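You operate a simulated robot arm through the tools that you are given. There is no shell and no other tool. Be economical: measure what you need, move in short steps, check, and stop when the job is done.

You run a simulated two-armed robot. Do the job below in one go: nothing can be reset, and whatever is moved stays where it is left.

TASK
Free pins one and two, crank the turntable to 90, lock them again.
Fine: in that order; stay at the cabinet, clear of the sweep.

The check looks at the end state, three seconds after you hand in, the way a careful person would. Anything else that was tipped, shoved, dropped, spilled or broken makes it a failure.

THE ROBOT
Two 7-joint arms with fingered hands on one trunk, on a base that drives. Base frame: it is fixed to the floor where the robot stands at the start and does not move with it; the origin is under the middle of the robot, x ahead of it, y to its left, z up. Readings come in cm, degrees, newtons and seconds.
The left shoulder is at the start at [2.1, 20.8, 132.3], the right one opposite. Places, roughly: bay stop [40, -30, 90]; brake [-110, 110, 30]; front chock [-110, 70, 30]; hall stop [40, -50, 90]; pin one [50, 0, 90]; pin two [50, -20, 90]; rear chock [-110, 210, 30]; table drive crank [30, -20, 60]. Payload 5 kg a hand.
Tool frame (each hand has its own): the origin (TCP) lies between the finger pads and is the grasp point; the fingertips stand 4.8 cm ahead of it; z points along the fingers, y is the line along which they close. Largest opening 16 cm; the body of the gripper starts 5.6 cm behind the TCP. The gripper is a hand of 4 fingers: y runs from the thumb to the fingers, the wrist lies at [-2.6, -14.2, -25.2] in the tool frame, and closing takes about 1.5 s.
Orientation is that of the tool frame in the base frame, as [roll, pitch, yaw] about the fixed x, y, z axes, in that order (R = Rz(yaw) Ry(pitch) Rx(roll)). With the fingers straight down and the wrist toward the robot, the tool's x, y and z point along [0, 1, 0], [1, 0, 0] and [0, 0, -1] of the base frame.

THE INTERFACE
- The arms move only by the tool apply_moves. It takes "left_targets", "right_targets" or both (then of equal length, played together; a hand with none holds still); each is one flat list of numbers, 7 for each row, row after row: the turn, a rotation vector about the base's x, y, z in degrees, then the shift along the base's x, y, z in mm, then the closure in counts, from 0 (fully open) to 255 (shut). In form: [rx, ry, rz, x, y, z, fingers, rx, ry, rz, x, y, z, fingers, ...]. A call has 1 to 12 rows; each row is the pose to reach, as a shift and turn from the pose commanded when the call began. A row lasts 0.2 s, in which the tool goes at most 5 cm and 8.6 degrees; a call with a longer step from one row to the next is refused whole, and so is a gripper value outside its range. A pose out of reach is approached as far as the arm can. The call stops where the force on the tool passes 80 N (or 10 N more than at its start, if that is more) or the arm is blocked; 0.2 s more then pass. The fingers move at their own pace (about 10.8 cm/s each) and stop on an object; they squeeze with about 33 N. The grip force told is the motor's: it shows also when the fingers shut on nothing. Time passes only in rows, and 0.2 s behind the last, so rows that repeat a pose let the fingers close. The reply holds the time, the measured pose of the TCP, the force on the tool along the base axes, the opening and the grip force, in the units named above and with some noise, with the torque about the TCP (base axes, N m) and any sound that the robot's microphone picked up.
- Cameras (640 x 400 px; columns grow to the right, rows downward): "scene" is now at [8.88, -2.08, 149.47]; the picture's right is [-0.28, -0.96, 0.00], its down [-0.70, 0.20, -0.68] and it looks along [0.65, -0.19, -0.73] (base axes); focal length 214 px, centre (320, 200). "left" rides on the left gripper at [-8.7, -13.3, -18.9] in its tool frame; the picture's right is [-0.83, -0.26, 0.49], its down [0.51, -0.71, 0.49] and it looks along [0.22, 0.66, 0.72] (tool axes); focal length 238 px, centre (320, 200). "right" rides on the right gripper at [8.7, -13.3, -18.9] in its tool frame; the picture's right is [-0.83, 0.26, -0.49], its down [-0.51, -0.71, 0.49] and it looks along [-0.22, 0.66, 0.72] (tool axes); focal length 238 px, centre (320, 200). There is no depth. A picture from a camera that has moved, and an enlarged one, comes with that camera's place and axes in the base frame and with its lens.
- snapshot(camera): a new picture of that camera. It takes no simulated time.
- slide_trunk(by): slides the trunk up (or, below 0, down) by that many cm; the arms and the scene camera ride with it, the base frame stays. It gives what a move gives, with no picture.
- roll_base(legs): drives the robot by 1 to 6 legs, each [ahead, left, turn to the left] in cm, cm and degrees, along the robot's own axes; the way and the turn of a leg run together, so that a leg with both is an arc; at most 150 cm and 180 degrees a leg. The arms and the cameras ride along, it lands a little off, and it stops where it bumps. It gives what a move gives.
- grasp_type(shape, hand): the hand has 4 fingers and takes this shape, open, in about a second: jaw (thumb against the fingers, like two jaws); tri (thumb and two fingers); tip (a fingertip pinch); poke (one finger out to press); point (the index stretched); flat (the hand flat); cup (the hand cupped); fist (a fist). The gripper value then closes the fingers along that shape, each until it touches; the sizes above hold for jaw. It gives what a move gives, with no picture.
- pan_tilt(pan, tilt): turns the head with the scene camera to pan (to the left, within 86 degrees either way) and tilt (down, from -29 to 69), counted from straight ahead of the robot. It gives what a move gives.
- inspect(camera, box): a new picture of the part [left, top, right, bottom] of that camera's present view, enlarged. It takes no simulated time.
- hand_in(): hands the job in; it is judged then, once.

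Go step by step. Nothing tells you exact positions but the pictures and the camera data: compare them with the known pose of the tool, close in by small moves and look again before you grip or let go. The budget is 120 turns and 88 pictures, counting those below and the enlarged ones. Unless the task says otherwise, let go and move clear before handing in, and close with one line.

The tools are called after "Request:" as a command line: name --argument value ..., lists and objects as JSON in quotes. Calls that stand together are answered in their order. apply_moves: Moves the arms, as the interface text tells. Its arguments: {"type":"object","properties":{"left_targets":{"type":"array","items":{"type":"number"}},"right_targets":{"type":"array","items":{"type":"number"}}},"required":[]} The other tools are called the same way: slide_trunk (by) slides the trunk up or down; grasp_type (shape, hand) gives the hand a shape; roll_base (legs) drives the base; pan_tilt (pan, tilt) turns the head that bears the scene camera; snapshot (camera) takes a picture; inspect (camera, box) takes an enlarged picture of a part of a camera's view; hand_in () hands the job in.

At the start:

```text
clock: 0.0
left_tool_pos: [74.79, 8.02, 130.59]
left_tool_rot: [180.0, 0.0, 90.0]
left_contact_force: [0.8, 0.5, 0.7]
left_wrist_torque: [0.0, 0.0, 0.01]
left_grip_width: 15.95
left_finger_force: 0.1
left_shape: jaw
right_tool_pos: [52.47, -44.99, 123.92]
right_tool_rot: [180.0, 0.0, 90.0]
right_contact_force: [0.6, -0.8, 0.2]
right_wrist_torque: [-0.01, 0.0, 0.0]
right_grip_width: 15.95
right_finger_force: 0.1
right_shape: jaw
trunk travel left (down, up): [-32.5, 36.5]
robot x, y, heading: [-0.0, -0.22, 0.1]
head pan, tilt: [-16.1, 47.1]
```

scene: 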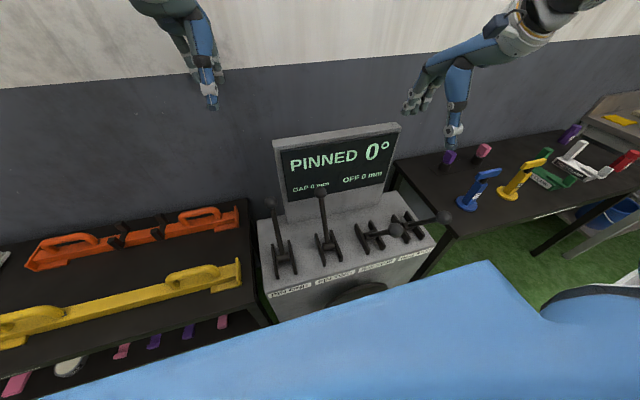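
right: 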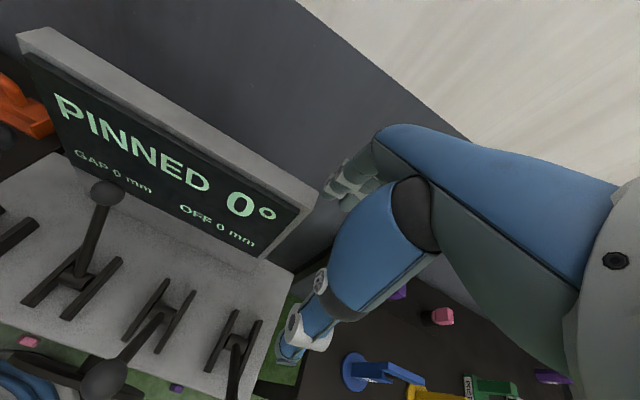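
left: 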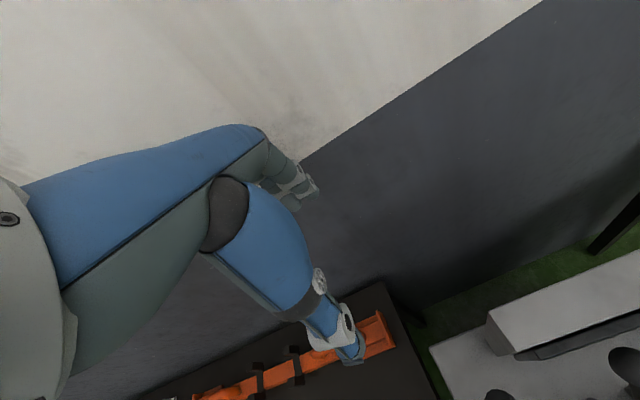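

I see a cabinet ahead with four levers (pin one, pin two, and two stops), a display reading PINNED 0°, and a crank on its front. I'll look closer at the labels and the surroundings first.

Request:
inspect --camera "scene" --box '[240, 170, 460, 310]'

Request:
pan_tilt --pan -10 --tilt 69

Request:
snapshot --camera "scene"

```text
2.86 times, centred on (350, 240) of scene
camera zoom: at [8.88, -2.08, 149.47], right [-0.28, -0.96, 0.0], down [-0.7, 0.2, -0.68], along [0.65, -0.19, -0.73], focal length 613 px, centre (234, 86)
```

zoom: 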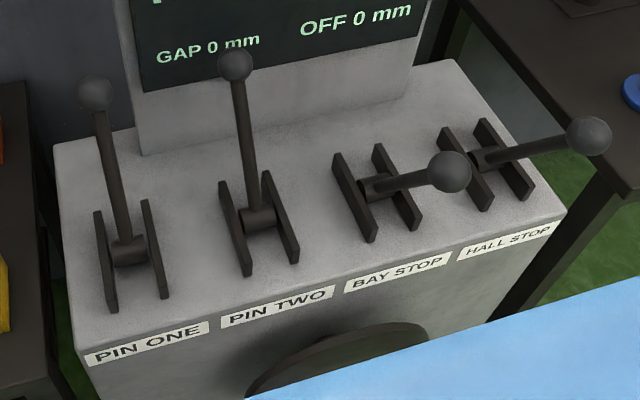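

```text
clock: 0.8
left_tool_pos: [74.67, 8.11, 130.59]
left_tool_rot: [180.0, -0.1, 90.0]
left_contact_force: [-0.2, -0.4, -0.7]
left_wrist_torque: [0.0, -0.03, -0.01]
left_grip_width: 15.97
left_finger_force: 0.1
left_shape: jaw
right_tool_pos: [52.58, -44.95, 124.03]
right_tool_rot: [180.0, 0.0, 90.0]
right_contact_force: [0.1, -0.9, -0.4]
right_wrist_torque: [0.0, -0.03, -0.01]
right_grip_width: 15.95
right_finger_force: 0.0
right_shape: jaw
trunk travel left (down, up): [-32.5, 36.5]
robot x, y, heading: [-0.42, 0.3, -0.0]
head pan, tilt: [-10.0, 68.8]
```

```text
83 pictures are left
camera scene: at [6.74, -0.85, 146.88], right [-0.17, -0.98, 0.0], down [-0.92, 0.16, -0.36], along [0.36, -0.06, -0.93], focal length 214 px, centre (320, 200)
```

scene: 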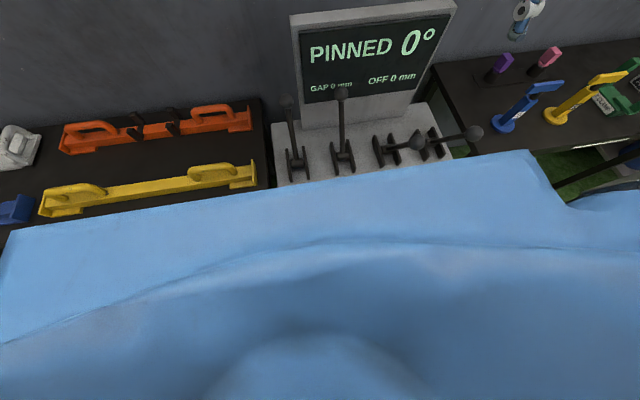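

The robot's own chest hides the crank. Next I look left and right behind for the turntable and its sweep.

Request:
pan_tilt --pan 86 --tilt 25

Request:
snapshot --camera "scene"

Request:
pan_tilt --pan -86 --tilt 25

Request:
snapshot --camera "scene"

```text
clock: 2.6
left_tool_pos: [74.69, 8.05, 130.61]
left_tool_rot: [-180.0, 0.0, 90.1]
left_contact_force: [-1.0, 0.3, 0.4]
left_wrist_torque: [0.02, 0.02, 0.03]
left_grip_width: 15.95
left_finger_force: 0.0
left_shape: jaw
right_tool_pos: [52.59, -44.8, 123.95]
right_tool_rot: [180.0, 0.0, 90.0]
right_contact_force: [0.3, 0.2, -0.5]
right_wrist_torque: [0.0, -0.01, 0.03]
right_grip_width: 15.97
right_finger_force: 0.0
right_shape: jaw
trunk travel left (down, up): [-32.5, 36.5]
robot x, y, heading: [0.11, 0.04, -0.1]
head pan, tilt: [85.9, 25.0]
```

```text
82 pictures are left
camera scene: at [1.89, 9.31, 152.82], right [1.0, -0.07, 0.0], down [-0.03, -0.42, -0.91], along [0.06, 0.9, -0.42], focal length 214 px, centre (320, 200)
```

scene: 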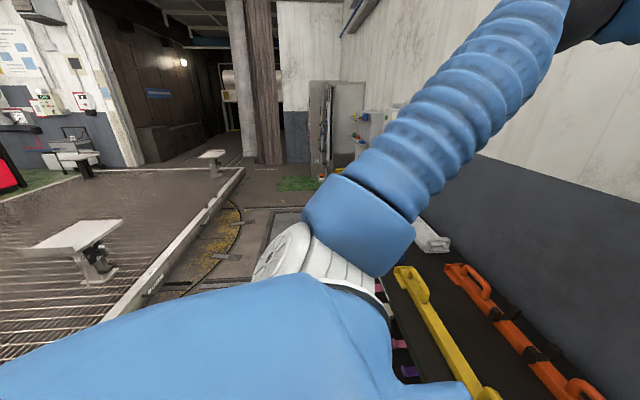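

```text
clock: 5.2
left_tool_pos: [74.7, 8.12, 130.49]
left_tool_rot: [180.0, 0.0, 89.9]
left_contact_force: [0.0, -0.3, -0.2]
left_wrist_torque: [-0.02, 0.0, 0.0]
left_grip_width: 15.96
left_finger_force: 0.0
left_shape: jaw
right_tool_pos: [52.55, -44.92, 124.07]
right_tool_rot: [-180.0, 0.1, 90.0]
right_contact_force: [-0.5, -0.5, 0.3]
right_wrist_torque: [0.0, 0.01, -0.02]
right_grip_width: 15.94
right_finger_force: 0.0
right_shape: jaw
trunk travel left (down, up): [-32.5, 36.5]
robot x, y, heading: [-0.03, 0.03, -0.2]
head pan, tilt: [-85.9, 25.0]
```

```text
81 pictures are left
camera scene: at [1.89, -9.07, 152.82], right [-1.0, -0.07, 0.0], down [-0.03, 0.42, -0.91], along [0.06, -0.9, -0.42], focal length 214 px, centre (320, 200)
```

scene: 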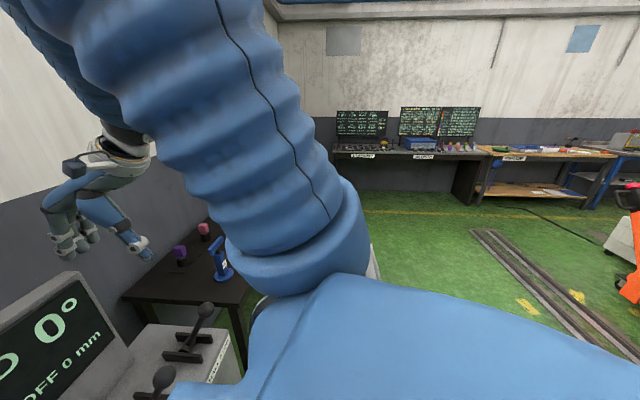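

A turntable deck lies to my left and behind. I'll zoom in on it to see the chocks and brake, and whether something could be in the sweep.

Request:
pan_tilt --pan 86 --tilt 15

Request:
inspect --camera "scene" --box '[0, 80, 320, 280]'

```text
clock: 7.8
left_tool_pos: [74.69, 8.03, 130.57]
left_tool_rot: [180.0, -0.1, 90.0]
left_contact_force: [-1.2, -0.3, -0.2]
left_wrist_torque: [0.0, 0.01, -0.02]
left_grip_width: 15.97
left_finger_force: 0.1
left_shape: jaw
right_tool_pos: [52.44, -44.96, 123.96]
right_tool_rot: [-179.9, 0.1, 90.0]
right_contact_force: [-0.9, 0.3, -0.1]
right_wrist_torque: [0.02, 0.01, 0.01]
right_grip_width: 15.96
right_finger_force: 0.1
right_shape: jaw
trunk travel left (down, up): [-32.5, 36.5]
robot x, y, heading: [-0.15, 0.21, 0.3]
head pan, tilt: [85.9, 15.0]
```

```text
2.00 times, centred on (160, 180) of scene
camera zoom: at [1.9, 9.44, 154.45], right [1.0, -0.07, 0.0], down [-0.02, -0.26, -0.97], along [0.07, 0.96, -0.26], focal length 429 px, centre (640, 240)
```

zoom: 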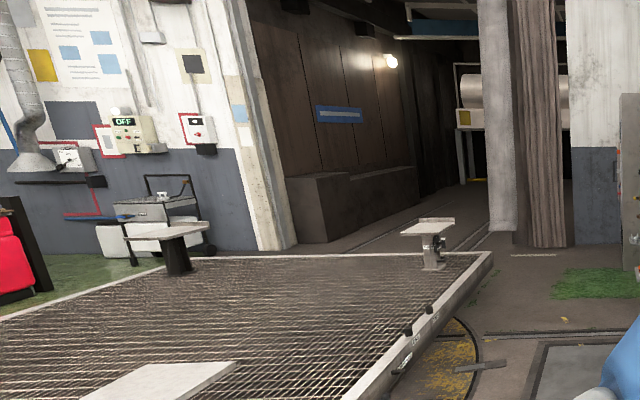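

The deck's sweep circle (yellow arc) ends near x≈-95, so the robot at the origin is clear. From triangulation the pin balls are near (56, 0, 100) and (56, -16, 100), with pivots near (47, ·, 81.5), and the stops lean toward me. I'll move the left hand above pin one and look.

Request:
apply_moves --left_targets '[0, 0, 0, -40, -16, 0, 100, 0, 0, 0, -80, -32, 0, 100, 0, 0, 0, -120, -48, 0, 100, 0, 0, 0, -160, -64, 0, 100, 0, 0, 0, -187, -80, 0, 100, 0, 0, 0, -187, -80, -40, 100, 0, 0, 0, -187, -80, -80, 100, 0, 0, 0, -187, -80, -120, 100, 0, 0, 0, -187, -80, -150, 100]'

Request:
pan_tilt --pan -10 --tilt 50

Request:
snapshot --camera "scene"

Request:
snapshot --camera "left"

```text
clock: 9.8
left_tool_pos: [55.97, 0.17, 115.59]
left_tool_rot: [179.9, 0.0, 90.0]
left_contact_force: [-0.3, -0.5, -0.5]
left_wrist_torque: [-0.02, 0.07, -0.02]
left_grip_width: 9.77
left_finger_force: 0.1
left_shape: jaw
right_tool_pos: [52.5, -45.01, 123.97]
right_tool_rot: [180.0, 0.0, 89.9]
right_contact_force: [0.5, 0.4, -0.4]
right_wrist_torque: [0.03, 0.03, 0.02]
right_grip_width: 15.96
right_finger_force: 0.0
right_shape: jaw
trunk travel left (down, up): [-32.5, 36.5]
robot x, y, heading: [0.04, 0.0, 0.1]
head pan, tilt: [85.9, 15.0]
```

```text
clock: 11.5
left_tool_pos: [56.03, 0.14, 115.56]
left_tool_rot: [180.0, 0.1, 89.9]
left_contact_force: [0.0, 0.6, -0.6]
left_wrist_torque: [0.02, 0.01, 0.01]
left_grip_width: 9.76
left_finger_force: 0.0
left_shape: jaw
right_tool_pos: [52.5, -44.95, 124.11]
right_tool_rot: [179.9, 0.1, 90.1]
right_contact_force: [0.0, 0.8, -0.5]
right_wrist_torque: [0.02, 0.01, 0.04]
right_grip_width: 15.99
right_finger_force: 0.0
right_shape: jaw
trunk travel left (down, up): [-32.5, 36.5]
robot x, y, heading: [-0.35, 0.11, 0.2]
head pan, tilt: [-10.0, 50.0]
```

```text
79 pictures are left
camera scene: at [8.81, -1.21, 149.07], right [-0.17, -0.98, 0.0], down [-0.75, 0.13, -0.64], along [0.63, -0.11, -0.77], focal length 214 px, centre (320, 200)
```

scene: 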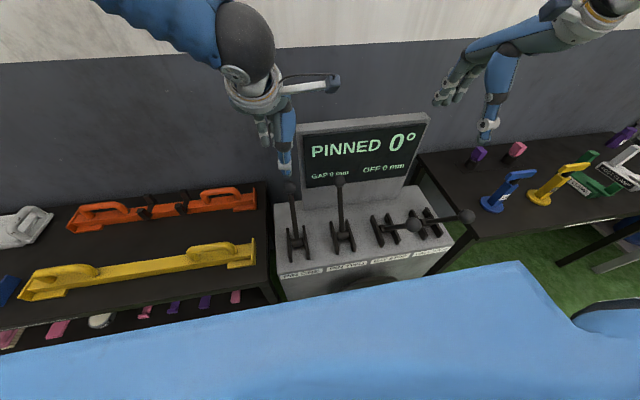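

```text
78 pictures are left
camera left: at [42.6, -8.59, 134.55], right [-0.26, -0.83, -0.49], down [-0.71, 0.51, -0.49], along [0.66, 0.22, -0.72], focal length 238 px, centre (320, 200)
```

left: 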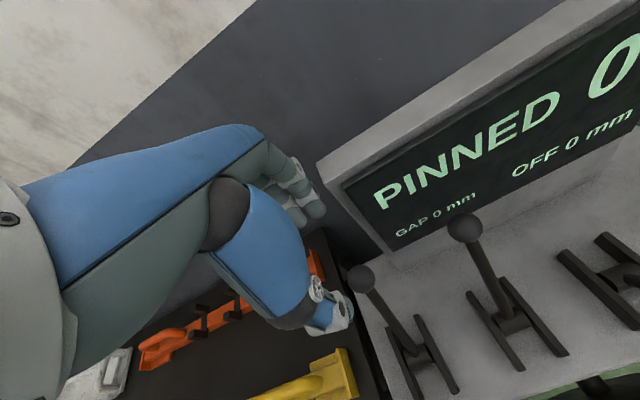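

The hand is directly over pin one's ball, which triangulates to (56.1, 0.1, 99.8). I descend over it with the fingers half open.

Request:
apply_moves --left_targets '[0, 0, 0, 2, 0, -40, 100, 0, 0, 0, 2, 0, -80, 100, 0, 0, 0, 2, 0, -110, 100, 0, 0, 0, 2, 0, -135, 100, 0, 0, 0, 2, 0, -150, 100]'

Request:
snapshot --camera "left"

Request:
inspect --camera "scene" --box '[220, 110, 380, 270]'

```text
clock: 12.7
left_tool_pos: [56.22, 0.04, 100.66]
left_tool_rot: [180.0, 0.1, 90.0]
left_contact_force: [0.6, 0.1, -0.2]
left_wrist_torque: [0.01, 0.01, 0.03]
left_grip_width: 9.74
left_finger_force: 0.1
left_shape: jaw
right_tool_pos: [52.63, -44.91, 123.87]
right_tool_rot: [-180.0, 0.0, 90.0]
right_contact_force: [-0.3, 0.2, -0.3]
right_wrist_torque: [-0.01, -0.04, 0.02]
right_grip_width: 15.96
right_finger_force: 0.1
right_shape: jaw
trunk travel left (down, up): [-32.5, 36.5]
robot x, y, heading: [0.11, 0.14, -0.2]
head pan, tilt: [-10.0, 50.0]
```

```text
77 pictures are left
camera left: at [42.84, -8.58, 119.52], right [-0.26, -0.83, -0.49], down [-0.71, 0.51, -0.49], along [0.66, 0.22, -0.72], focal length 238 px, centre (320, 200)
```

left: 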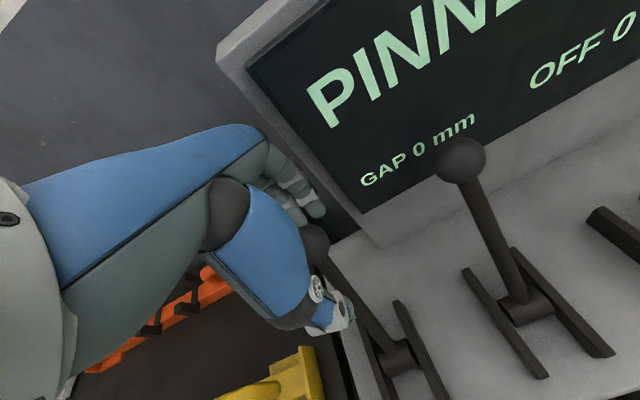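

```text
2.50 times, centred on (300, 190) of scene
camera zoom: at [8.81, -1.23, 149.07], right [-0.17, -0.98, 0.0], down [-0.75, 0.13, -0.64], along [0.63, -0.11, -0.77], focal length 536 px, centre (370, 225)
```

zoom: 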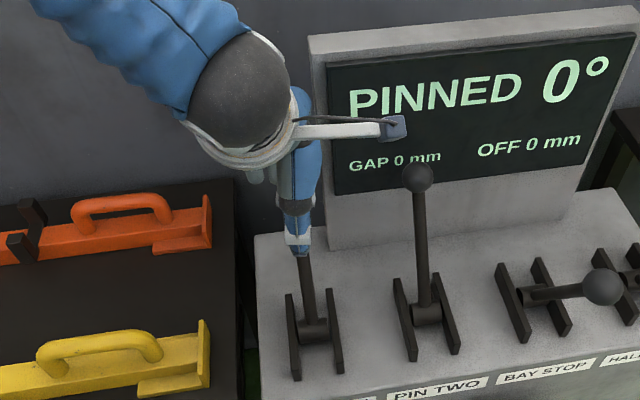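

The ball sits between the thumb and fingers. I close on it and check.

Request:
apply_moves --left_targets '[0, 0, 0, 0, 0, 0, 255, 0, 0, 0, 0, 0, 0, 255, 0, 0, 0, 0, 0, 0, 255, 0, 0, 0, 0, 0, 0, 255, 0, 0, 0, 0, 0, 0, 255, 0, 0, 0, 0, 0, 0, 255]'

Request:
snapshot --camera "left"

```text
clock: 14.1
left_tool_pos: [56.16, 0.04, 100.55]
left_tool_rot: [179.9, -0.1, 90.0]
left_contact_force: [-4.8, -0.2, -1.6]
left_wrist_torque: [0.01, 0.93, 0.08]
left_grip_width: 2.26
left_finger_force: 33.0
left_shape: jaw
right_tool_pos: [52.49, -44.96, 124.02]
right_tool_rot: [-180.0, 0.0, 89.9]
right_contact_force: [0.1, -0.1, -0.4]
right_wrist_torque: [-0.03, 0.01, -0.01]
right_grip_width: 15.96
right_finger_force: 0.0
right_shape: jaw
trunk travel left (down, up): [-32.5, 36.5]
robot x, y, heading: [-0.12, 0.35, -0.1]
head pan, tilt: [-10.0, 50.0]
```

```text
75 pictures are left
camera left: at [42.77, -8.55, 119.53], right [-0.26, -0.83, -0.49], down [-0.71, 0.51, -0.49], along [0.66, 0.22, -0.72], focal length 238 px, centre (320, 200)
```

left: 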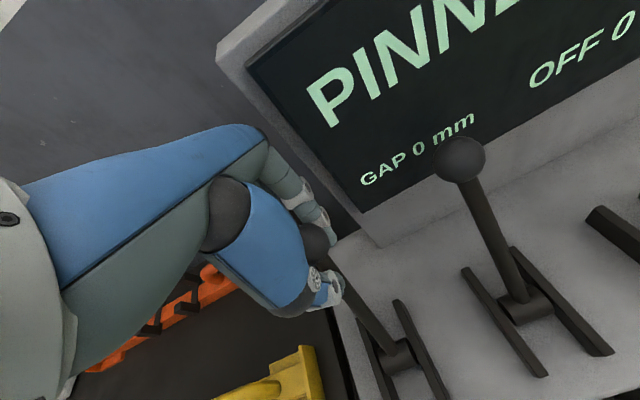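

Pin one is held. Before pulling, I want a clear picture of the deck and its sweep, because I may need to back off a little to make room for the wrist.

Request:
pan_tilt --pan 86 --tilt 35

Request:
snapshot --camera "scene"

Request:
inspect --camera "scene" --box '[0, 60, 300, 260]'

```text
clock: 15.8
left_tool_pos: [56.07, 0.14, 100.62]
left_tool_rot: [-179.9, 0.0, 90.0]
left_contact_force: [-8.0, 0.0, -5.2]
left_wrist_torque: [-0.02, 1.01, 0.09]
left_grip_width: 2.23
left_finger_force: 33.2
left_shape: jaw
right_tool_pos: [52.57, -44.93, 124.05]
right_tool_rot: [180.0, 0.1, 90.0]
right_contact_force: [0.5, -0.5, -0.5]
right_wrist_torque: [-0.01, 0.04, 0.0]
right_grip_width: 15.96
right_finger_force: 0.1
right_shape: jaw
trunk travel left (down, up): [-32.5, 36.5]
robot x, y, heading: [0.25, 0.05, 0.1]
head pan, tilt: [85.9, 35.0]
```

```text
74 pictures are left
camera scene: at [1.82, 8.9, 151.25], right [1.0, -0.07, 0.0], down [-0.04, -0.57, -0.82], along [0.06, 0.82, -0.57], focal length 214 px, centre (320, 200)
```

scene: 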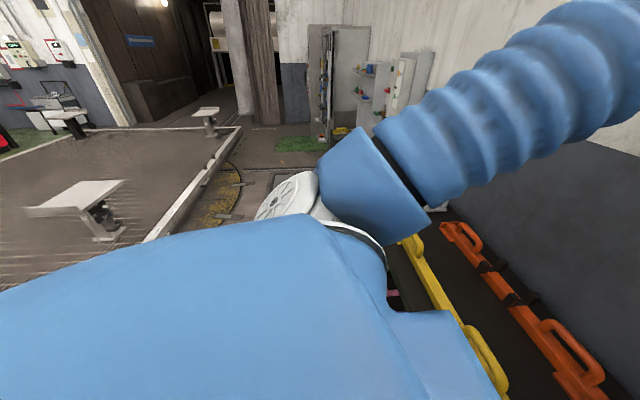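

```text
2.00 times, centred on (150, 160) of scene
camera zoom: at [1.82, 8.9, 151.25], right [1.0, -0.07, 0.0], down [-0.04, -0.57, -0.82], along [0.06, 0.82, -0.57], focal length 429 px, centre (660, 280)
```

zoom: 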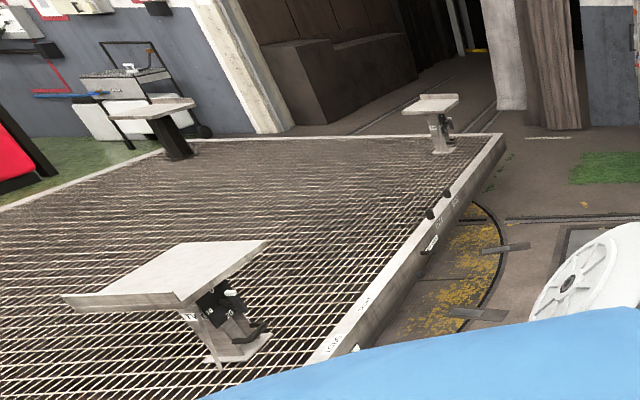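

The deck's swing stays behind and to the left, and a 15 cm back-off at the cabinet stays clear of it. That also lets me see the crank and gives the wrist room, so I release pin one, lift, and back up 15 cm.

Request:
apply_moves --left_targets '[0, 0, 0, 0, 0, 0, 90, 0, 0, 0, 0, 0, 0, 90, 0, 0, 0, 0, 0, 0, 90, 0, 0, 0, 0, 0, 0, 90, 0, 0, 0, 0, 0, 40, 90, 0, 0, 0, 0, 0, 80, 90, 0, 0, 0, 0, 0, 120, 90, 0, 0, 0, 0, 0, 150, 90]'

Request:
roll_base --legs '[[-15, 0, 0]]'

Request:
pan_tilt --pan -15 --tilt 60

Request:
snapshot --camera "scene"

```text
clock: 17.6
left_tool_pos: [56.15, 0.2, 115.6]
left_tool_rot: [-179.9, 0.0, 90.0]
left_contact_force: [0.0, -0.2, -0.5]
left_wrist_torque: [-0.06, -0.06, -0.01]
left_grip_width: 10.34
left_finger_force: 0.0
left_shape: jaw
right_tool_pos: [52.46, -44.95, 123.95]
right_tool_rot: [-179.9, -0.1, 89.9]
right_contact_force: [-0.4, 0.6, 0.4]
right_wrist_torque: [-0.01, 0.0, -0.03]
right_grip_width: 15.94
right_finger_force: 0.0
right_shape: jaw
trunk travel left (down, up): [-32.5, 36.5]
robot x, y, heading: [-0.31, 0.37, 0.0]
head pan, tilt: [85.9, 35.0]
```

```text
clock: 19.0
left_tool_pos: [41.21, 0.14, 115.6]
left_tool_rot: [179.9, 0.0, 90.0]
left_contact_force: [-0.3, -0.3, 0.4]
left_wrist_torque: [0.03, -0.06, 0.03]
left_grip_width: 10.32
left_finger_force: 0.1
left_shape: jaw
right_tool_pos: [37.47, -44.82, 124.03]
right_tool_rot: [180.0, 0.0, 90.1]
right_contact_force: [-0.6, -0.2, 0.0]
right_wrist_torque: [-0.01, -0.08, 0.0]
right_grip_width: 15.97
right_finger_force: 0.1
right_shape: jaw
trunk travel left (down, up): [-32.5, 36.5]
robot x, y, heading: [-15.07, 0.2, 0.2]
head pan, tilt: [85.9, 35.0]
```

```text
clock: 20.8
left_tool_pos: [41.23, 0.13, 115.57]
left_tool_rot: [180.0, 0.0, 90.1]
left_contact_force: [-0.5, -0.7, 0.4]
left_wrist_torque: [0.02, 0.04, -0.01]
left_grip_width: 10.34
left_finger_force: 0.0
left_shape: jaw
right_tool_pos: [37.67, -45.0, 123.94]
right_tool_rot: [-180.0, 0.0, 90.1]
right_contact_force: [-0.1, -0.1, -0.2]
right_wrist_torque: [0.0, 0.0, 0.02]
right_grip_width: 15.98
right_finger_force: 0.1
right_shape: jaw
trunk travel left (down, up): [-32.5, 36.5]
robot x, y, heading: [-14.89, 0.13, 0.0]
head pan, tilt: [-15.0, 60.0]
```

```text
72 pictures are left
camera scene: at [-7.28, -1.61, 147.81], right [-0.26, -0.97, 0.0], down [-0.84, 0.22, -0.5], along [0.48, -0.13, -0.87], focal length 214 px, centre (320, 200)
```

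scene: 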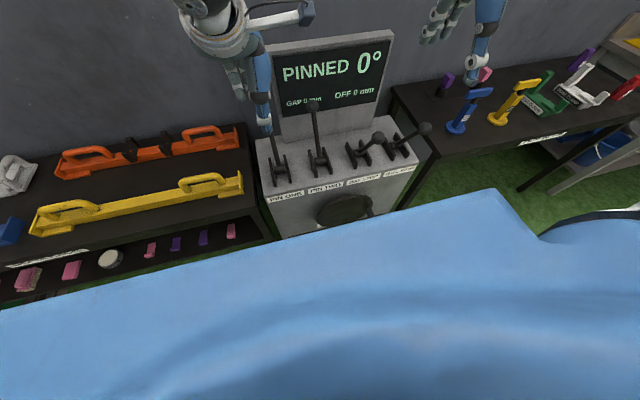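

Request:
inspect --camera "scene" --box '[240, 100, 440, 240]'

Request:
snapshot --camera "right"

Request:
snapshot --camera "left"

```text
2.86 times, centred on (340, 170) of scene
camera zoom: at [-7.28, -1.61, 147.81], right [-0.26, -0.97, 0.0], down [-0.84, 0.22, -0.5], along [0.48, -0.13, -0.87], focal length 613 px, centre (263, 286)
```

zoom: 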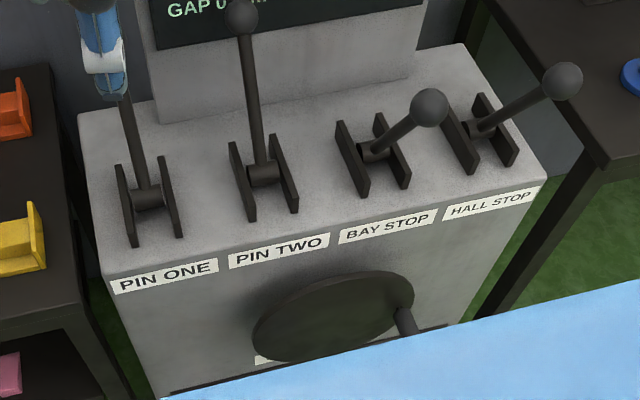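

```text
70 pictures are left
camera right: at [24.34, -36.21, 142.84], right [0.26, -0.83, 0.49], down [-0.71, -0.51, -0.49], along [0.66, -0.22, -0.72], focal length 238 px, centre (320, 200)
```

right: 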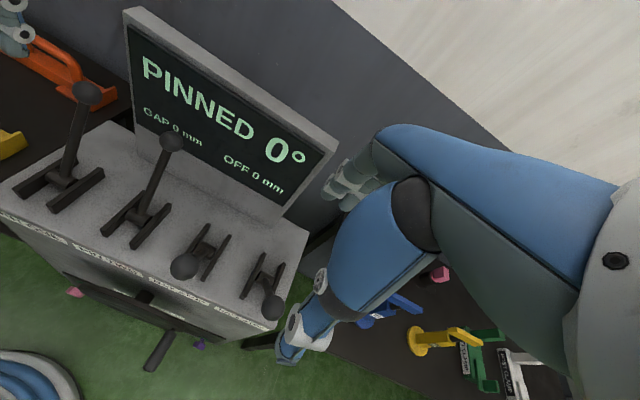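

```text
69 pictures are left
camera left: at [27.88, -8.56, 134.51], right [-0.26, -0.83, -0.49], down [-0.71, 0.51, -0.49], along [0.66, 0.22, -0.72], focal length 238 px, centre (320, 200)
```

left: 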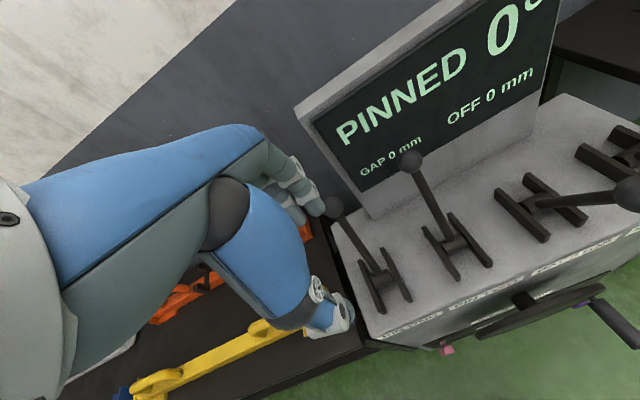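

The crank is a disc centred near (31, -23.5, 63.5) with a handle sticking toward me at about y=-35, z=61. Pins come first, so I return the left hand to pin one and cage the ball.

Request:
apply_moves --left_targets '[0, 0, 0, 40, 0, 0, 100, 0, 0, 0, 80, 0, 0, 100, 0, 0, 0, 120, 0, 0, 100, 0, 0, 0, 149, 0, 0, 100, 0, 0, 0, 149, 0, -45, 100, 0, 0, 0, 149, 0, -90, 100, 0, 0, 0, 149, 0, -120, 100, 0, 0, 0, 149, 0, -142, 100, 0, 0, 0, 149, 0, -142, 175, 0, 0, 0, 149, 0, -142, 175, 0, 0, 0, 149, 0, -142, 175]'

Request:
snapshot --camera "left"

```text
clock: 23.1
left_tool_pos: [55.98, 0.18, 101.35]
left_tool_rot: [180.0, 0.0, 90.1]
left_contact_force: [-0.4, 0.8, -0.3]
left_wrist_torque: [0.02, -0.04, -0.01]
left_grip_width: 5.1
left_finger_force: 0.0
left_shape: jaw
right_tool_pos: [37.58, -44.91, 123.99]
right_tool_rot: [-179.9, -0.1, 90.1]
right_contact_force: [0.1, 0.1, 0.3]
right_wrist_torque: [0.02, -0.02, -0.01]
right_grip_width: 15.96
right_finger_force: 0.0
right_shape: jaw
trunk travel left (down, up): [-32.5, 36.5]
robot x, y, heading: [-14.92, 0.17, 0.1]
head pan, tilt: [-15.0, 60.0]
```

```text
68 pictures are left
camera left: at [42.7, -8.58, 120.39], right [-0.26, -0.83, -0.49], down [-0.71, 0.5, -0.49], along [0.66, 0.22, -0.72], focal length 238 px, centre (320, 200)
```

left: 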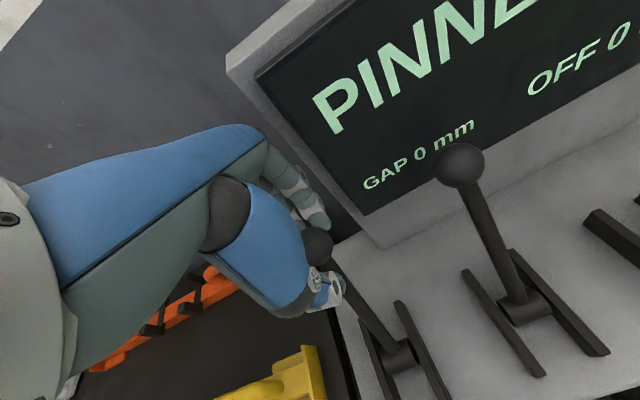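

Caged. Now I swing pin one toward me along its arc, halfway first.

Request:
apply_moves --left_targets '[0, -3, 0, -20, 0, 6, 175, 0, -6, 0, -45, 0, 13, 175, 0, -9, 0, -71, 0, 17, 175, 0, -12, 0, -97, 0, 17, 175]'

Request:
snapshot --camera "left"

```text
clock: 24.1
left_tool_pos: [46.34, 0.09, 103.16]
left_tool_rot: [168.0, 0.0, 90.1]
left_contact_force: [2.6, -1.8, -2.2]
left_wrist_torque: [0.01, -0.01, -0.03]
left_grip_width: 5.1
left_finger_force: 0.1
left_shape: jaw
right_tool_pos: [37.56, -44.95, 123.94]
right_tool_rot: [180.0, 0.0, 90.1]
right_contact_force: [-1.1, -0.6, 0.5]
right_wrist_torque: [0.03, -0.08, 0.0]
right_grip_width: 15.96
right_finger_force: 0.0
right_shape: jaw
trunk travel left (down, up): [-32.5, 36.5]
robot x, y, heading: [-15.22, 0.23, 0.1]
head pan, tilt: [-15.0, 60.0]
```

```text
67 pictures are left
camera left: at [29.32, -8.61, 118.94], right [-0.15, -0.83, -0.53], down [-0.59, 0.5, -0.63], along [0.79, 0.22, -0.57], focal length 238 px, centre (320, 200)
```

left: 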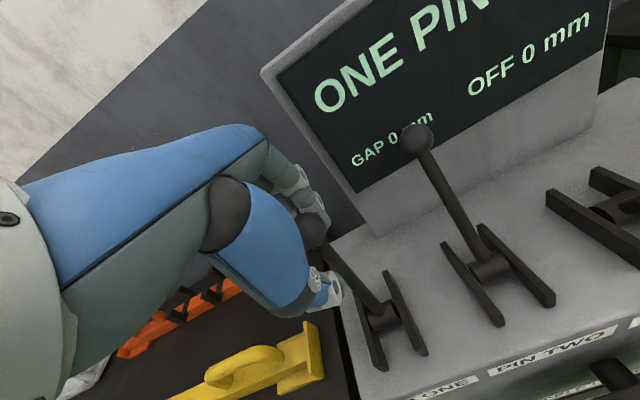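

The lever moves easily and the display already reads "ONE PIN...". I continue to the near end.

Request:
apply_moves --left_targets '[0, -3, 0, -27, 0, -2, 175, 0, -6, 0, -52, 0, -8, 175, 0, -9, 0, -77, 0, -17, 175, 0, -12, 0, -100, 0, -28, 175, 0, -13, 0, -107, 0, -32, 175]'

Request:
snapshot --camera "left"

Request:
inspect --camera "scene" --box '[200, 20, 440, 240]'

```text
clock: 25.4
left_tool_pos: [35.71, 0.23, 99.97]
left_tool_rot: [154.9, 0.1, 90.1]
left_contact_force: [1.6, -2.0, 0.6]
left_wrist_torque: [0.02, -0.08, -0.04]
left_grip_width: 5.11
left_finger_force: 0.1
left_shape: jaw
right_tool_pos: [37.59, -44.99, 124.09]
right_tool_rot: [-179.9, 0.1, 90.1]
right_contact_force: [0.8, 0.2, 0.5]
right_wrist_torque: [0.0, 0.04, -0.01]
right_grip_width: 15.97
right_finger_force: 0.0
right_shape: jaw
trunk travel left (down, up): [-32.5, 36.5]
robot x, y, heading: [-15.09, -0.2, 0.0]
head pan, tilt: [-15.0, 60.0]
```

```text
66 pictures are left
camera left: at [15.58, -8.54, 111.48], right [-0.03, -0.84, -0.55], down [-0.44, 0.5, -0.75], along [0.9, 0.22, -0.38], focal length 238 px, centre (320, 200)
```

left: 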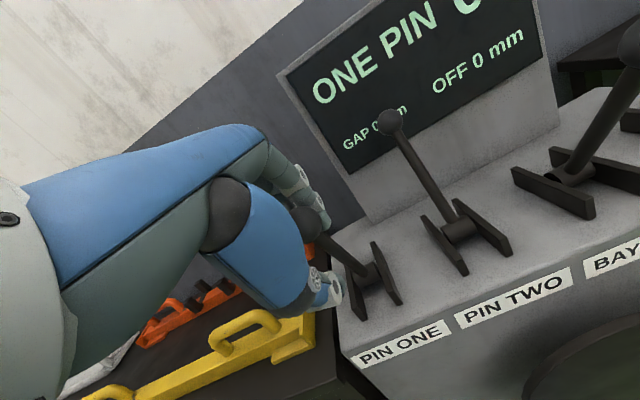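

```text
1.82 times, centred on (320, 130) of scene
camera zoom: at [-7.29, -1.61, 147.81], right [-0.26, -0.97, 0.0], down [-0.84, 0.22, -0.5], along [0.48, -0.13, -0.87], focal length 390 px, centre (320, 327)
```

zoom: 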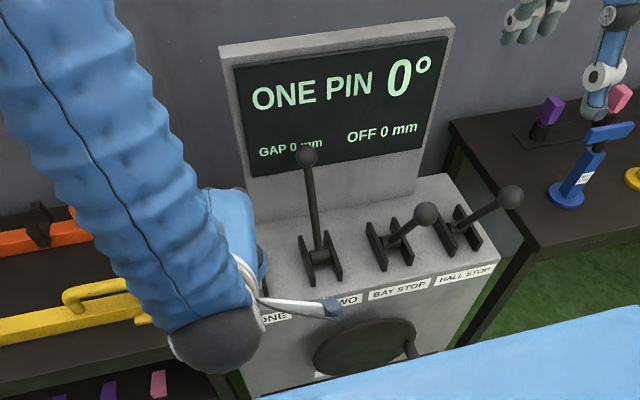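

One pin is free. I nudge a bit further to feel the end stop.

Request:
apply_moves --left_targets '[0, -1, 0, -8, 0, -5, 175, 0, -2, 0, -16, 0, -11, 175]'

```text
clock: 25.9
left_tool_pos: [34.13, 0.0, 98.75]
left_tool_rot: [152.8, 0.1, 90.1]
left_contact_force: [1.7, -2.0, 3.5]
left_wrist_torque: [-0.05, -0.24, -0.08]
left_grip_width: 5.11
left_finger_force: 0.1
left_shape: jaw
right_tool_pos: [37.63, -44.93, 123.95]
right_tool_rot: [180.0, 0.0, 90.0]
right_contact_force: [0.7, 0.0, 0.1]
right_wrist_torque: [-0.01, 0.03, -0.02]
right_grip_width: 15.97
right_finger_force: 0.1
right_shape: jaw
trunk travel left (down, up): [-32.5, 36.5]
robot x, y, heading: [-15.01, -0.01, 0.1]
head pan, tilt: [-15.0, 60.0]
```

Pin one is well past centre at the near side. I open, withdraw along the fingers, straighten the hand and move above pin two.

Request:
apply_moves --left_targets '[0, 0, 0, 0, 0, 0, 80, 0, 0, 0, 0, 0, 0, 80, 0, 0, 0, -20, 0, 40, 80, 0, 0, 0, -40, 0, 80, 80, 0, 8, 0, -40, 0, 125, 90, 0, 16, 0, -18, -28, 158, 100, 0, 22, 0, 12, -58, 168, 100, 0, 27, 0, 45, -90, 168, 100, 0, 27, 0, 80, -120, 168, 100, 0, 27, 0, 120, -140, 168, 100, 0, 27, 0, 165, -156, 168, 100, 0, 27, 0, 210, -160, 168, 100]'

Request:
snapshot --camera "left"

Request:
inspect --camera "scene" --box '[200, 20, 440, 240]'

```text
clock: 28.6
left_tool_pos: [52.11, -15.8, 115.99]
left_tool_rot: [-179.4, 0.0, 89.9]
left_contact_force: [-68.7, 19.0, 37.2]
left_wrist_torque: [1.21, -1.82, 3.37]
left_grip_width: 8.47
left_finger_force: 0.0
left_shape: jaw
right_tool_pos: [36.93, -44.46, 124.45]
right_tool_rot: [179.7, 0.0, 90.1]
right_contact_force: [2.8, 0.3, -1.2]
right_wrist_torque: [0.04, 0.2, 0.03]
right_grip_width: 15.99
right_finger_force: 0.0
right_shape: jaw
trunk travel left (down, up): [-32.5, 36.5]
robot x, y, heading: [-15.2, -0.03, 0.2]
head pan, tilt: [-15.0, 60.0]
stopped in row 12 (left hand): the force on the tool passed its limit (the readings are from after the stop); the commanded pose is now the measured one
```

```text
64 pictures are left
camera left: at [38.94, -24.44, 135.04], right [-0.26, -0.83, -0.48], down [-0.71, 0.51, -0.48], along [0.65, 0.22, -0.73], focal length 238 px, centre (320, 200)
```

left: 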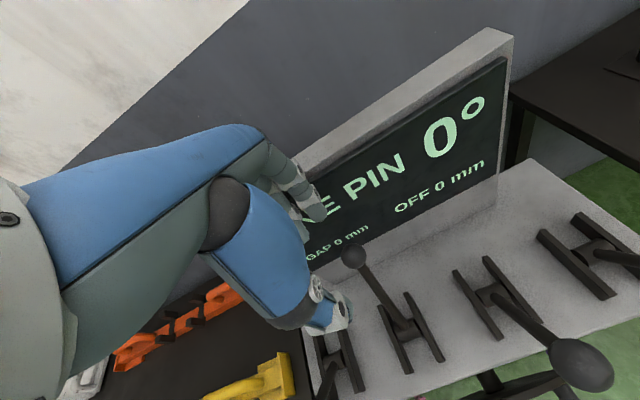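

```text
1.82 times, centred on (320, 130) of scene
camera zoom: at [-8.22, -1.29, 147.89], right [-0.26, -0.97, 0.0], down [-0.83, 0.22, -0.5], along [0.49, -0.13, -0.86], focal length 390 px, centre (320, 327)
```

zoom: 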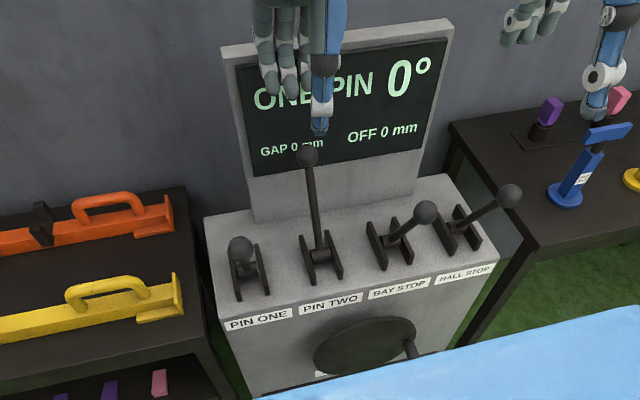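

Pin one reads free, but the knuckles touched the display panel when coming straight down at pin two. I back off and come at pin two's shaft from the left side at a slant instead.

Request:
apply_moves --left_targets '[-4, 0, 0, -40, 28, 0, 90, -12, 0, 0, -40, 70, 0, 90, -20, 0, 0, -20, 100, 0, 90, -28, 0, 0, -3, 100, -30, 90, -36, 0, 0, -3, 95, -70, 90, -40, 0, 0, -3, 80, -110, 110, -40, 0, 0, -3, 74, -150, 120]'

Request:
snapshot --camera "left"

Request:
inspect --camera "scene" --box '[200, 20, 440, 240]'

```text
clock: 29.6
left_tool_pos: [51.75, -5.84, 112.28]
left_tool_rot: [-179.4, 29.9, 89.7]
left_contact_force: [-55.1, 30.7, 24.3]
left_wrist_torque: [0.48, -2.33, 2.84]
left_grip_width: 9.22
left_finger_force: 0.1
left_shape: jaw
right_tool_pos: [37.3, -44.36, 124.22]
right_tool_rot: [179.9, 0.1, 90.4]
right_contact_force: [1.6, 0.3, -0.3]
right_wrist_torque: [0.01, 0.22, 0.04]
right_grip_width: 15.96
right_finger_force: 0.0
right_shape: jaw
trunk travel left (down, up): [-32.5, 36.5]
robot x, y, heading: [-15.06, 0.1, 0.2]
head pan, tilt: [-15.0, 60.0]
stopped in row 5 (left hand): the force on the tool passed its limit (the readings are from after the stop); the commanded pose is now the measured one
```

```text
62 pictures are left
camera left: at [38.6, -3.71, 133.17], right [-0.27, -0.96, 0.0], down [-0.71, 0.2, -0.67], along [0.65, -0.18, -0.74], focal length 238 px, centre (320, 200)
```

left: 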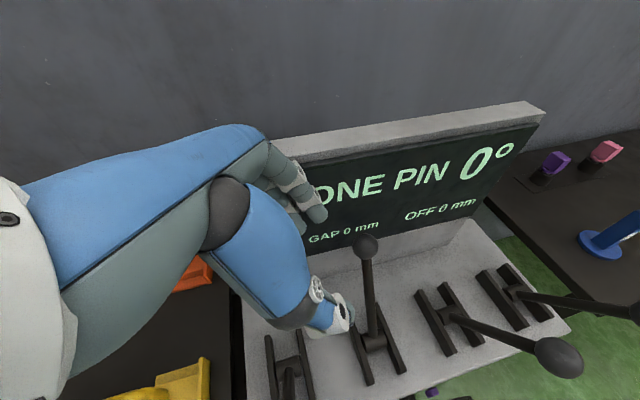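

```text
1.82 times, centred on (320, 130) of scene
camera zoom: at [-8.01, -1.19, 147.87], right [-0.25, -0.97, 0.0], down [-0.84, 0.22, -0.5], along [0.49, -0.13, -0.86], focal length 390 px, centre (320, 327)
```

zoom: 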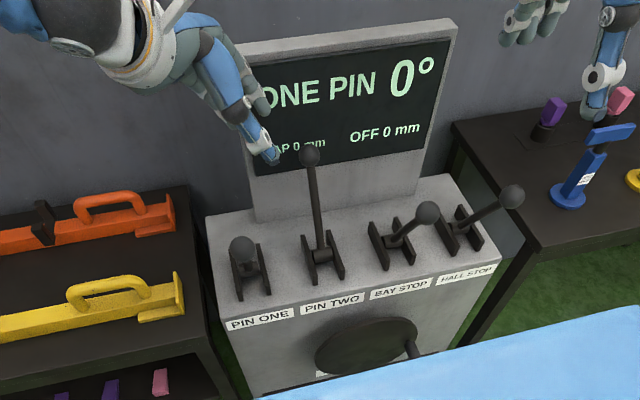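

The panel face is nearer than I thought (x≈59). A better grip closes sideways (along y) around pin two's shaft with the palm leaning back, so I retreat and level the hand first.

Request:
apply_moves --left_targets '[0, 0, 0, -45, 0, 0, 90, 8, 0, 0, -90, 0, 10, 90, 16, 0, 0, -110, 0, 50, 90, 24, 0, 0, -120, 0, 90, 90, 29.5, 0, 0, -120, 0, 125, 90]'

Request:
apply_moves --left_targets '[0, 0, -8, 0, -10, 0, 90, 0, 0, -16, 0, -20, 0, 90, 0, 0, -24, 0, -30, 0, 90, 0, 0, -32, 0, -40, 0, 90, 0, 0, -40, 0, -50, 0, 90, 0, 0, -48, 0, -60, 0, 90, 0, 0, -56, 0, -70, 0, 90, 0, 0, -64, 0, -80, 0, 90, 0, 0, -72, 0, -90, 0, 90, 0, 0, -80, 0, -100, 0, 90, 0, 0, -88, 0, -100, 0, 90, 0, 0, -90, 0, -100, 0, 90]'

Request:
apply_moves --left_targets '[0, -8, 0, 0, 0, -20, 90, 0, -16, 0, 0, 0, -40, 90, 0, -24, 0, 0, 0, -60, 90, 0, -30, 0, 0, 0, -80, 90]'

Request:
snapshot --camera "left"

Request:
inspect --camera "scene" --box '[200, 20, 440, 240]'

```text
clock: 30.8
left_tool_pos: [40.66, -6.09, 124.36]
left_tool_rot: [-179.3, 0.2, 89.8]
left_contact_force: [-0.2, 0.4, -0.8]
left_wrist_torque: [0.03, -0.04, 0.03]
left_grip_width: 10.33
left_finger_force: 0.1
left_shape: jaw
right_tool_pos: [37.73, -44.8, 123.89]
right_tool_rot: [179.9, -0.2, 90.3]
right_contact_force: [0.7, -1.4, -0.6]
right_wrist_torque: [0.14, -0.03, 0.02]
right_grip_width: 15.99
right_finger_force: 0.1
right_shape: jaw
trunk travel left (down, up): [-32.5, 36.5]
robot x, y, heading: [-14.65, 0.29, 0.2]
head pan, tilt: [-15.0, 60.0]
```

```text
clock: 33.4
left_tool_pos: [35.36, -17.25, 125.59]
left_tool_rot: [-176.4, -0.8, 10.6]
left_contact_force: [2.1, 0.5, 2.8]
left_wrist_torque: [-0.02, 0.21, 0.01]
left_grip_width: 10.34
left_finger_force: 0.1
left_shape: jaw
left hand out of reach, approached as far as the arm can: row 10, 11, 12
right_tool_pos: [37.76, -45.14, 123.91]
right_tool_rot: [180.0, -0.2, 90.2]
right_contact_force: [-0.7, -3.1, 0.4]
right_wrist_torque: [0.37, -0.09, 0.05]
right_grip_width: 15.97
right_finger_force: 0.1
right_shape: jaw
trunk travel left (down, up): [-32.5, 36.5]
robot x, y, heading: [-15.3, -0.52, 0.4]
head pan, tilt: [-15.0, 60.0]
```

```text
clock: 34.4
left_tool_pos: [35.14, -17.01, 117.49]
left_tool_rot: [177.5, -30.1, 11.9]
left_contact_force: [-0.5, -1.4, 0.7]
left_wrist_torque: [0.03, 0.01, 0.03]
left_grip_width: 10.35
left_finger_force: 0.0
left_shape: jaw
right_tool_pos: [37.64, -44.8, 124.03]
right_tool_rot: [179.9, -0.1, 90.2]
right_contact_force: [0.0, -1.4, -1.1]
right_wrist_torque: [0.03, 0.0, 0.01]
right_grip_width: 15.99
right_finger_force: 0.2
right_shape: jaw
trunk travel left (down, up): [-32.5, 36.5]
robot x, y, heading: [-14.85, 0.2, 0.1]
head pan, tilt: [-15.0, 60.0]
```

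```text
60 pictures are left
camera left: at [15.88, -6.75, 129.09], right [-0.51, 0.13, -0.85], down [0.54, 0.82, -0.2], along [0.67, -0.56, -0.49], focal length 238 px, centre (320, 200)
```

left: 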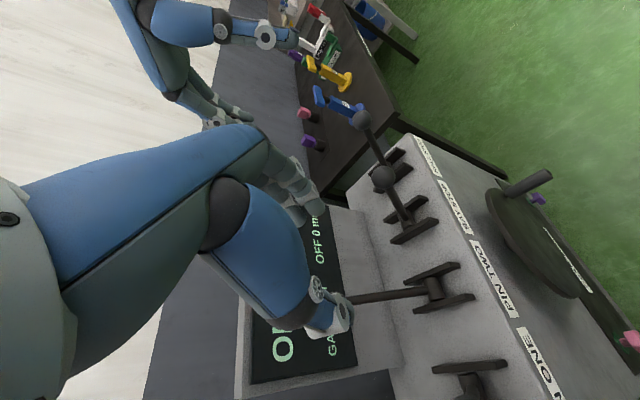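

```text
1.82 times, centred on (320, 130) of scene
camera zoom: at [-7.48, -1.67, 147.82], right [-0.25, -0.97, 0.0], down [-0.84, 0.22, -0.5], along [0.48, -0.13, -0.87], focal length 390 px, centre (320, 327)
```

zoom: 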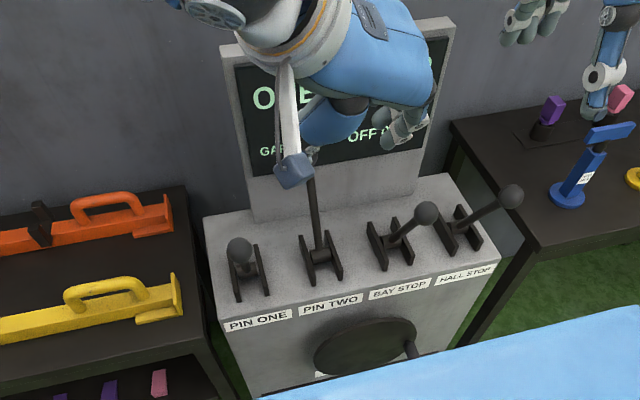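

The hand is now yawed with the closing line roughly along y and leaning back 30°. I move in front of pin two's shaft for a check.

Request:
apply_moves --left_targets '[0, 0, 0, 22, 2, -34, 90, 0, 0, 0, 44, 4, -68, 90, 0, 0, 0, 66, 6, -102, 90, 0, 0, 0, 89, 8, -135, 90]'

Request:
snapshot --camera "left"

Request:
snapshot --camera "right"

```text
clock: 35.4
left_tool_pos: [44.15, -16.38, 104.04]
left_tool_rot: [177.6, -29.9, 11.9]
left_contact_force: [1.2, -0.7, 0.8]
left_wrist_torque: [0.05, 0.07, 0.01]
left_grip_width: 10.33
left_finger_force: 0.1
left_shape: jaw
right_tool_pos: [37.73, -44.74, 123.84]
right_tool_rot: [-179.9, 0.0, 90.3]
right_contact_force: [1.4, -0.9, 0.8]
right_wrist_torque: [0.08, 0.03, -0.02]
right_grip_width: 15.99
right_finger_force: 0.1
right_shape: jaw
trunk travel left (down, up): [-32.5, 36.5]
robot x, y, heading: [-14.94, -0.22, 0.4]
head pan, tilt: [-15.0, 60.0]
```

```text
58 pictures are left
camera left: at [24.91, -5.99, 115.67], right [-0.51, 0.13, -0.85], down [0.54, 0.82, -0.2], along [0.67, -0.56, -0.49], focal length 238 px, centre (320, 200)
```

left: 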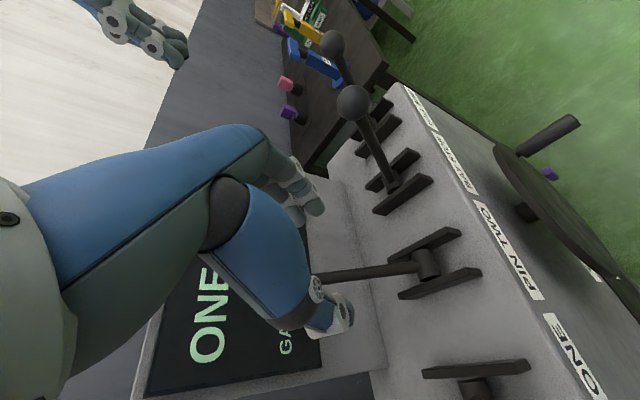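

```text
57 pictures are left
camera right: at [24.47, -36.1, 142.74], right [0.26, -0.83, 0.49], down [-0.71, -0.51, -0.49], along [0.66, -0.21, -0.72], focal length 238 px, centre (320, 200)
```

right: 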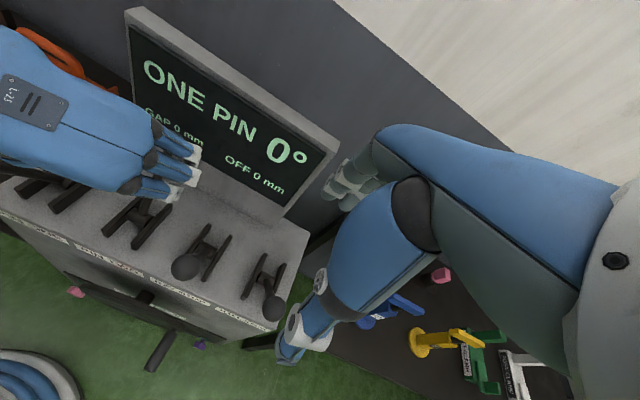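

The shaft lies between thumb and fingers. I advance along the fingers and stop short of closing.

Request:
apply_moves --left_targets '[0, 0, 0, 17, 0, -28, 90, 0, 0, 0, 34, 1, -55, 90, 0, 0, 0, 51, 1, -83, 90, 0, 0, 0, 66, 2, -110, 90]'

Request:
snapshot --camera "left"

Request:
snapshot --camera "right"

```text
clock: 36.4
left_tool_pos: [50.8, -16.08, 93.03]
left_tool_rot: [177.4, -30.0, 12.0]
left_contact_force: [1.7, -1.1, 0.3]
left_wrist_torque: [0.03, 0.09, 0.02]
left_grip_width: 10.36
left_finger_force: 0.0
left_shape: jaw
right_tool_pos: [37.81, -44.74, 123.81]
right_tool_rot: [-179.9, 0.0, 90.3]
right_contact_force: [0.8, -0.6, -0.5]
right_wrist_torque: [0.01, 0.04, 0.01]
right_grip_width: 15.99
right_finger_force: 0.0
right_shape: jaw
trunk travel left (down, up): [-32.5, 36.5]
robot x, y, heading: [-15.03, -0.1, 0.3]
head pan, tilt: [-15.0, 60.0]
```

```text
56 pictures are left
camera left: at [31.41, -5.79, 104.63], right [-0.51, 0.13, -0.85], down [0.54, 0.82, -0.2], along [0.67, -0.56, -0.49], focal length 238 px, centre (320, 200)
```

left: 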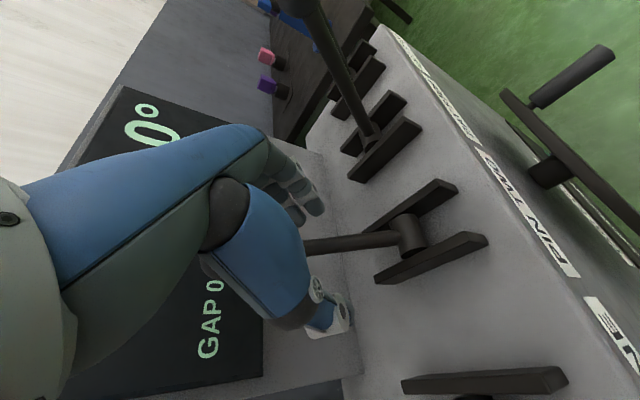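

```text
55 pictures are left
camera right: at [24.45, -36.06, 142.76], right [0.26, -0.83, 0.49], down [-0.71, -0.51, -0.49], along [0.66, -0.21, -0.72], focal length 238 px, centre (320, 200)
```

right: 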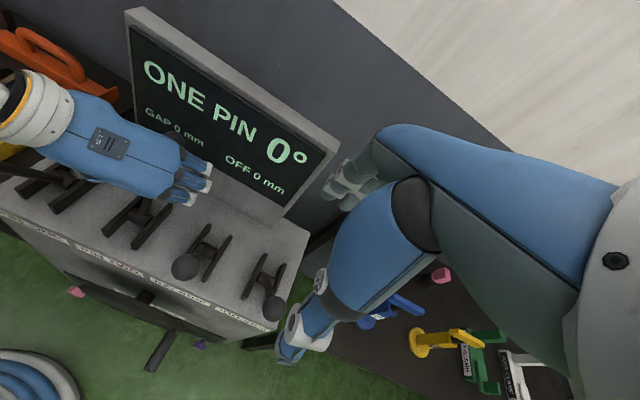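

Everything is lined up on the shaft. Close and verify a grip.

Request:
apply_moves --left_targets '[0, 0, 0, 0, 0, 0, 255, 0, 0, 0, 0, 0, 0, 255, 0, 0, 0, 0, 0, 0, 255, 0, 0, 0, 0, 0, 0, 255, 0, 0, 0, 0, 0, 0, 255, 0, 0, 0, 0, 0, 0, 255]'

Request:
snapshot --camera "left"

```text
clock: 37.8
left_tool_pos: [50.7, -15.99, 92.94]
left_tool_rot: [177.6, -30.0, 12.0]
left_contact_force: [2.5, 8.7, -5.9]
left_wrist_torque: [0.01, -0.04, 0.15]
left_grip_width: 0.0
left_finger_force: 33.0
left_shape: jaw
right_tool_pos: [37.71, -44.72, 124.02]
right_tool_rot: [-179.9, 0.1, 90.2]
right_contact_force: [0.3, -1.4, -0.1]
right_wrist_torque: [0.02, 0.01, -0.03]
right_grip_width: 16.02
right_finger_force: 0.1
right_shape: jaw
trunk travel left (down, up): [-32.5, 36.5]
robot x, y, heading: [-15.07, 0.56, 0.3]
head pan, tilt: [-15.0, 60.0]
```

```text
54 pictures are left
camera left: at [31.38, -5.64, 104.64], right [-0.51, 0.13, -0.85], down [0.54, 0.82, -0.2], along [0.67, -0.56, -0.49], focal length 238 px, centre (320, 200)
```

left: 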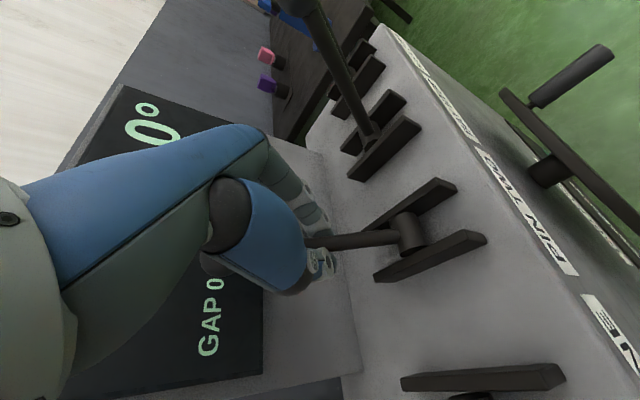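

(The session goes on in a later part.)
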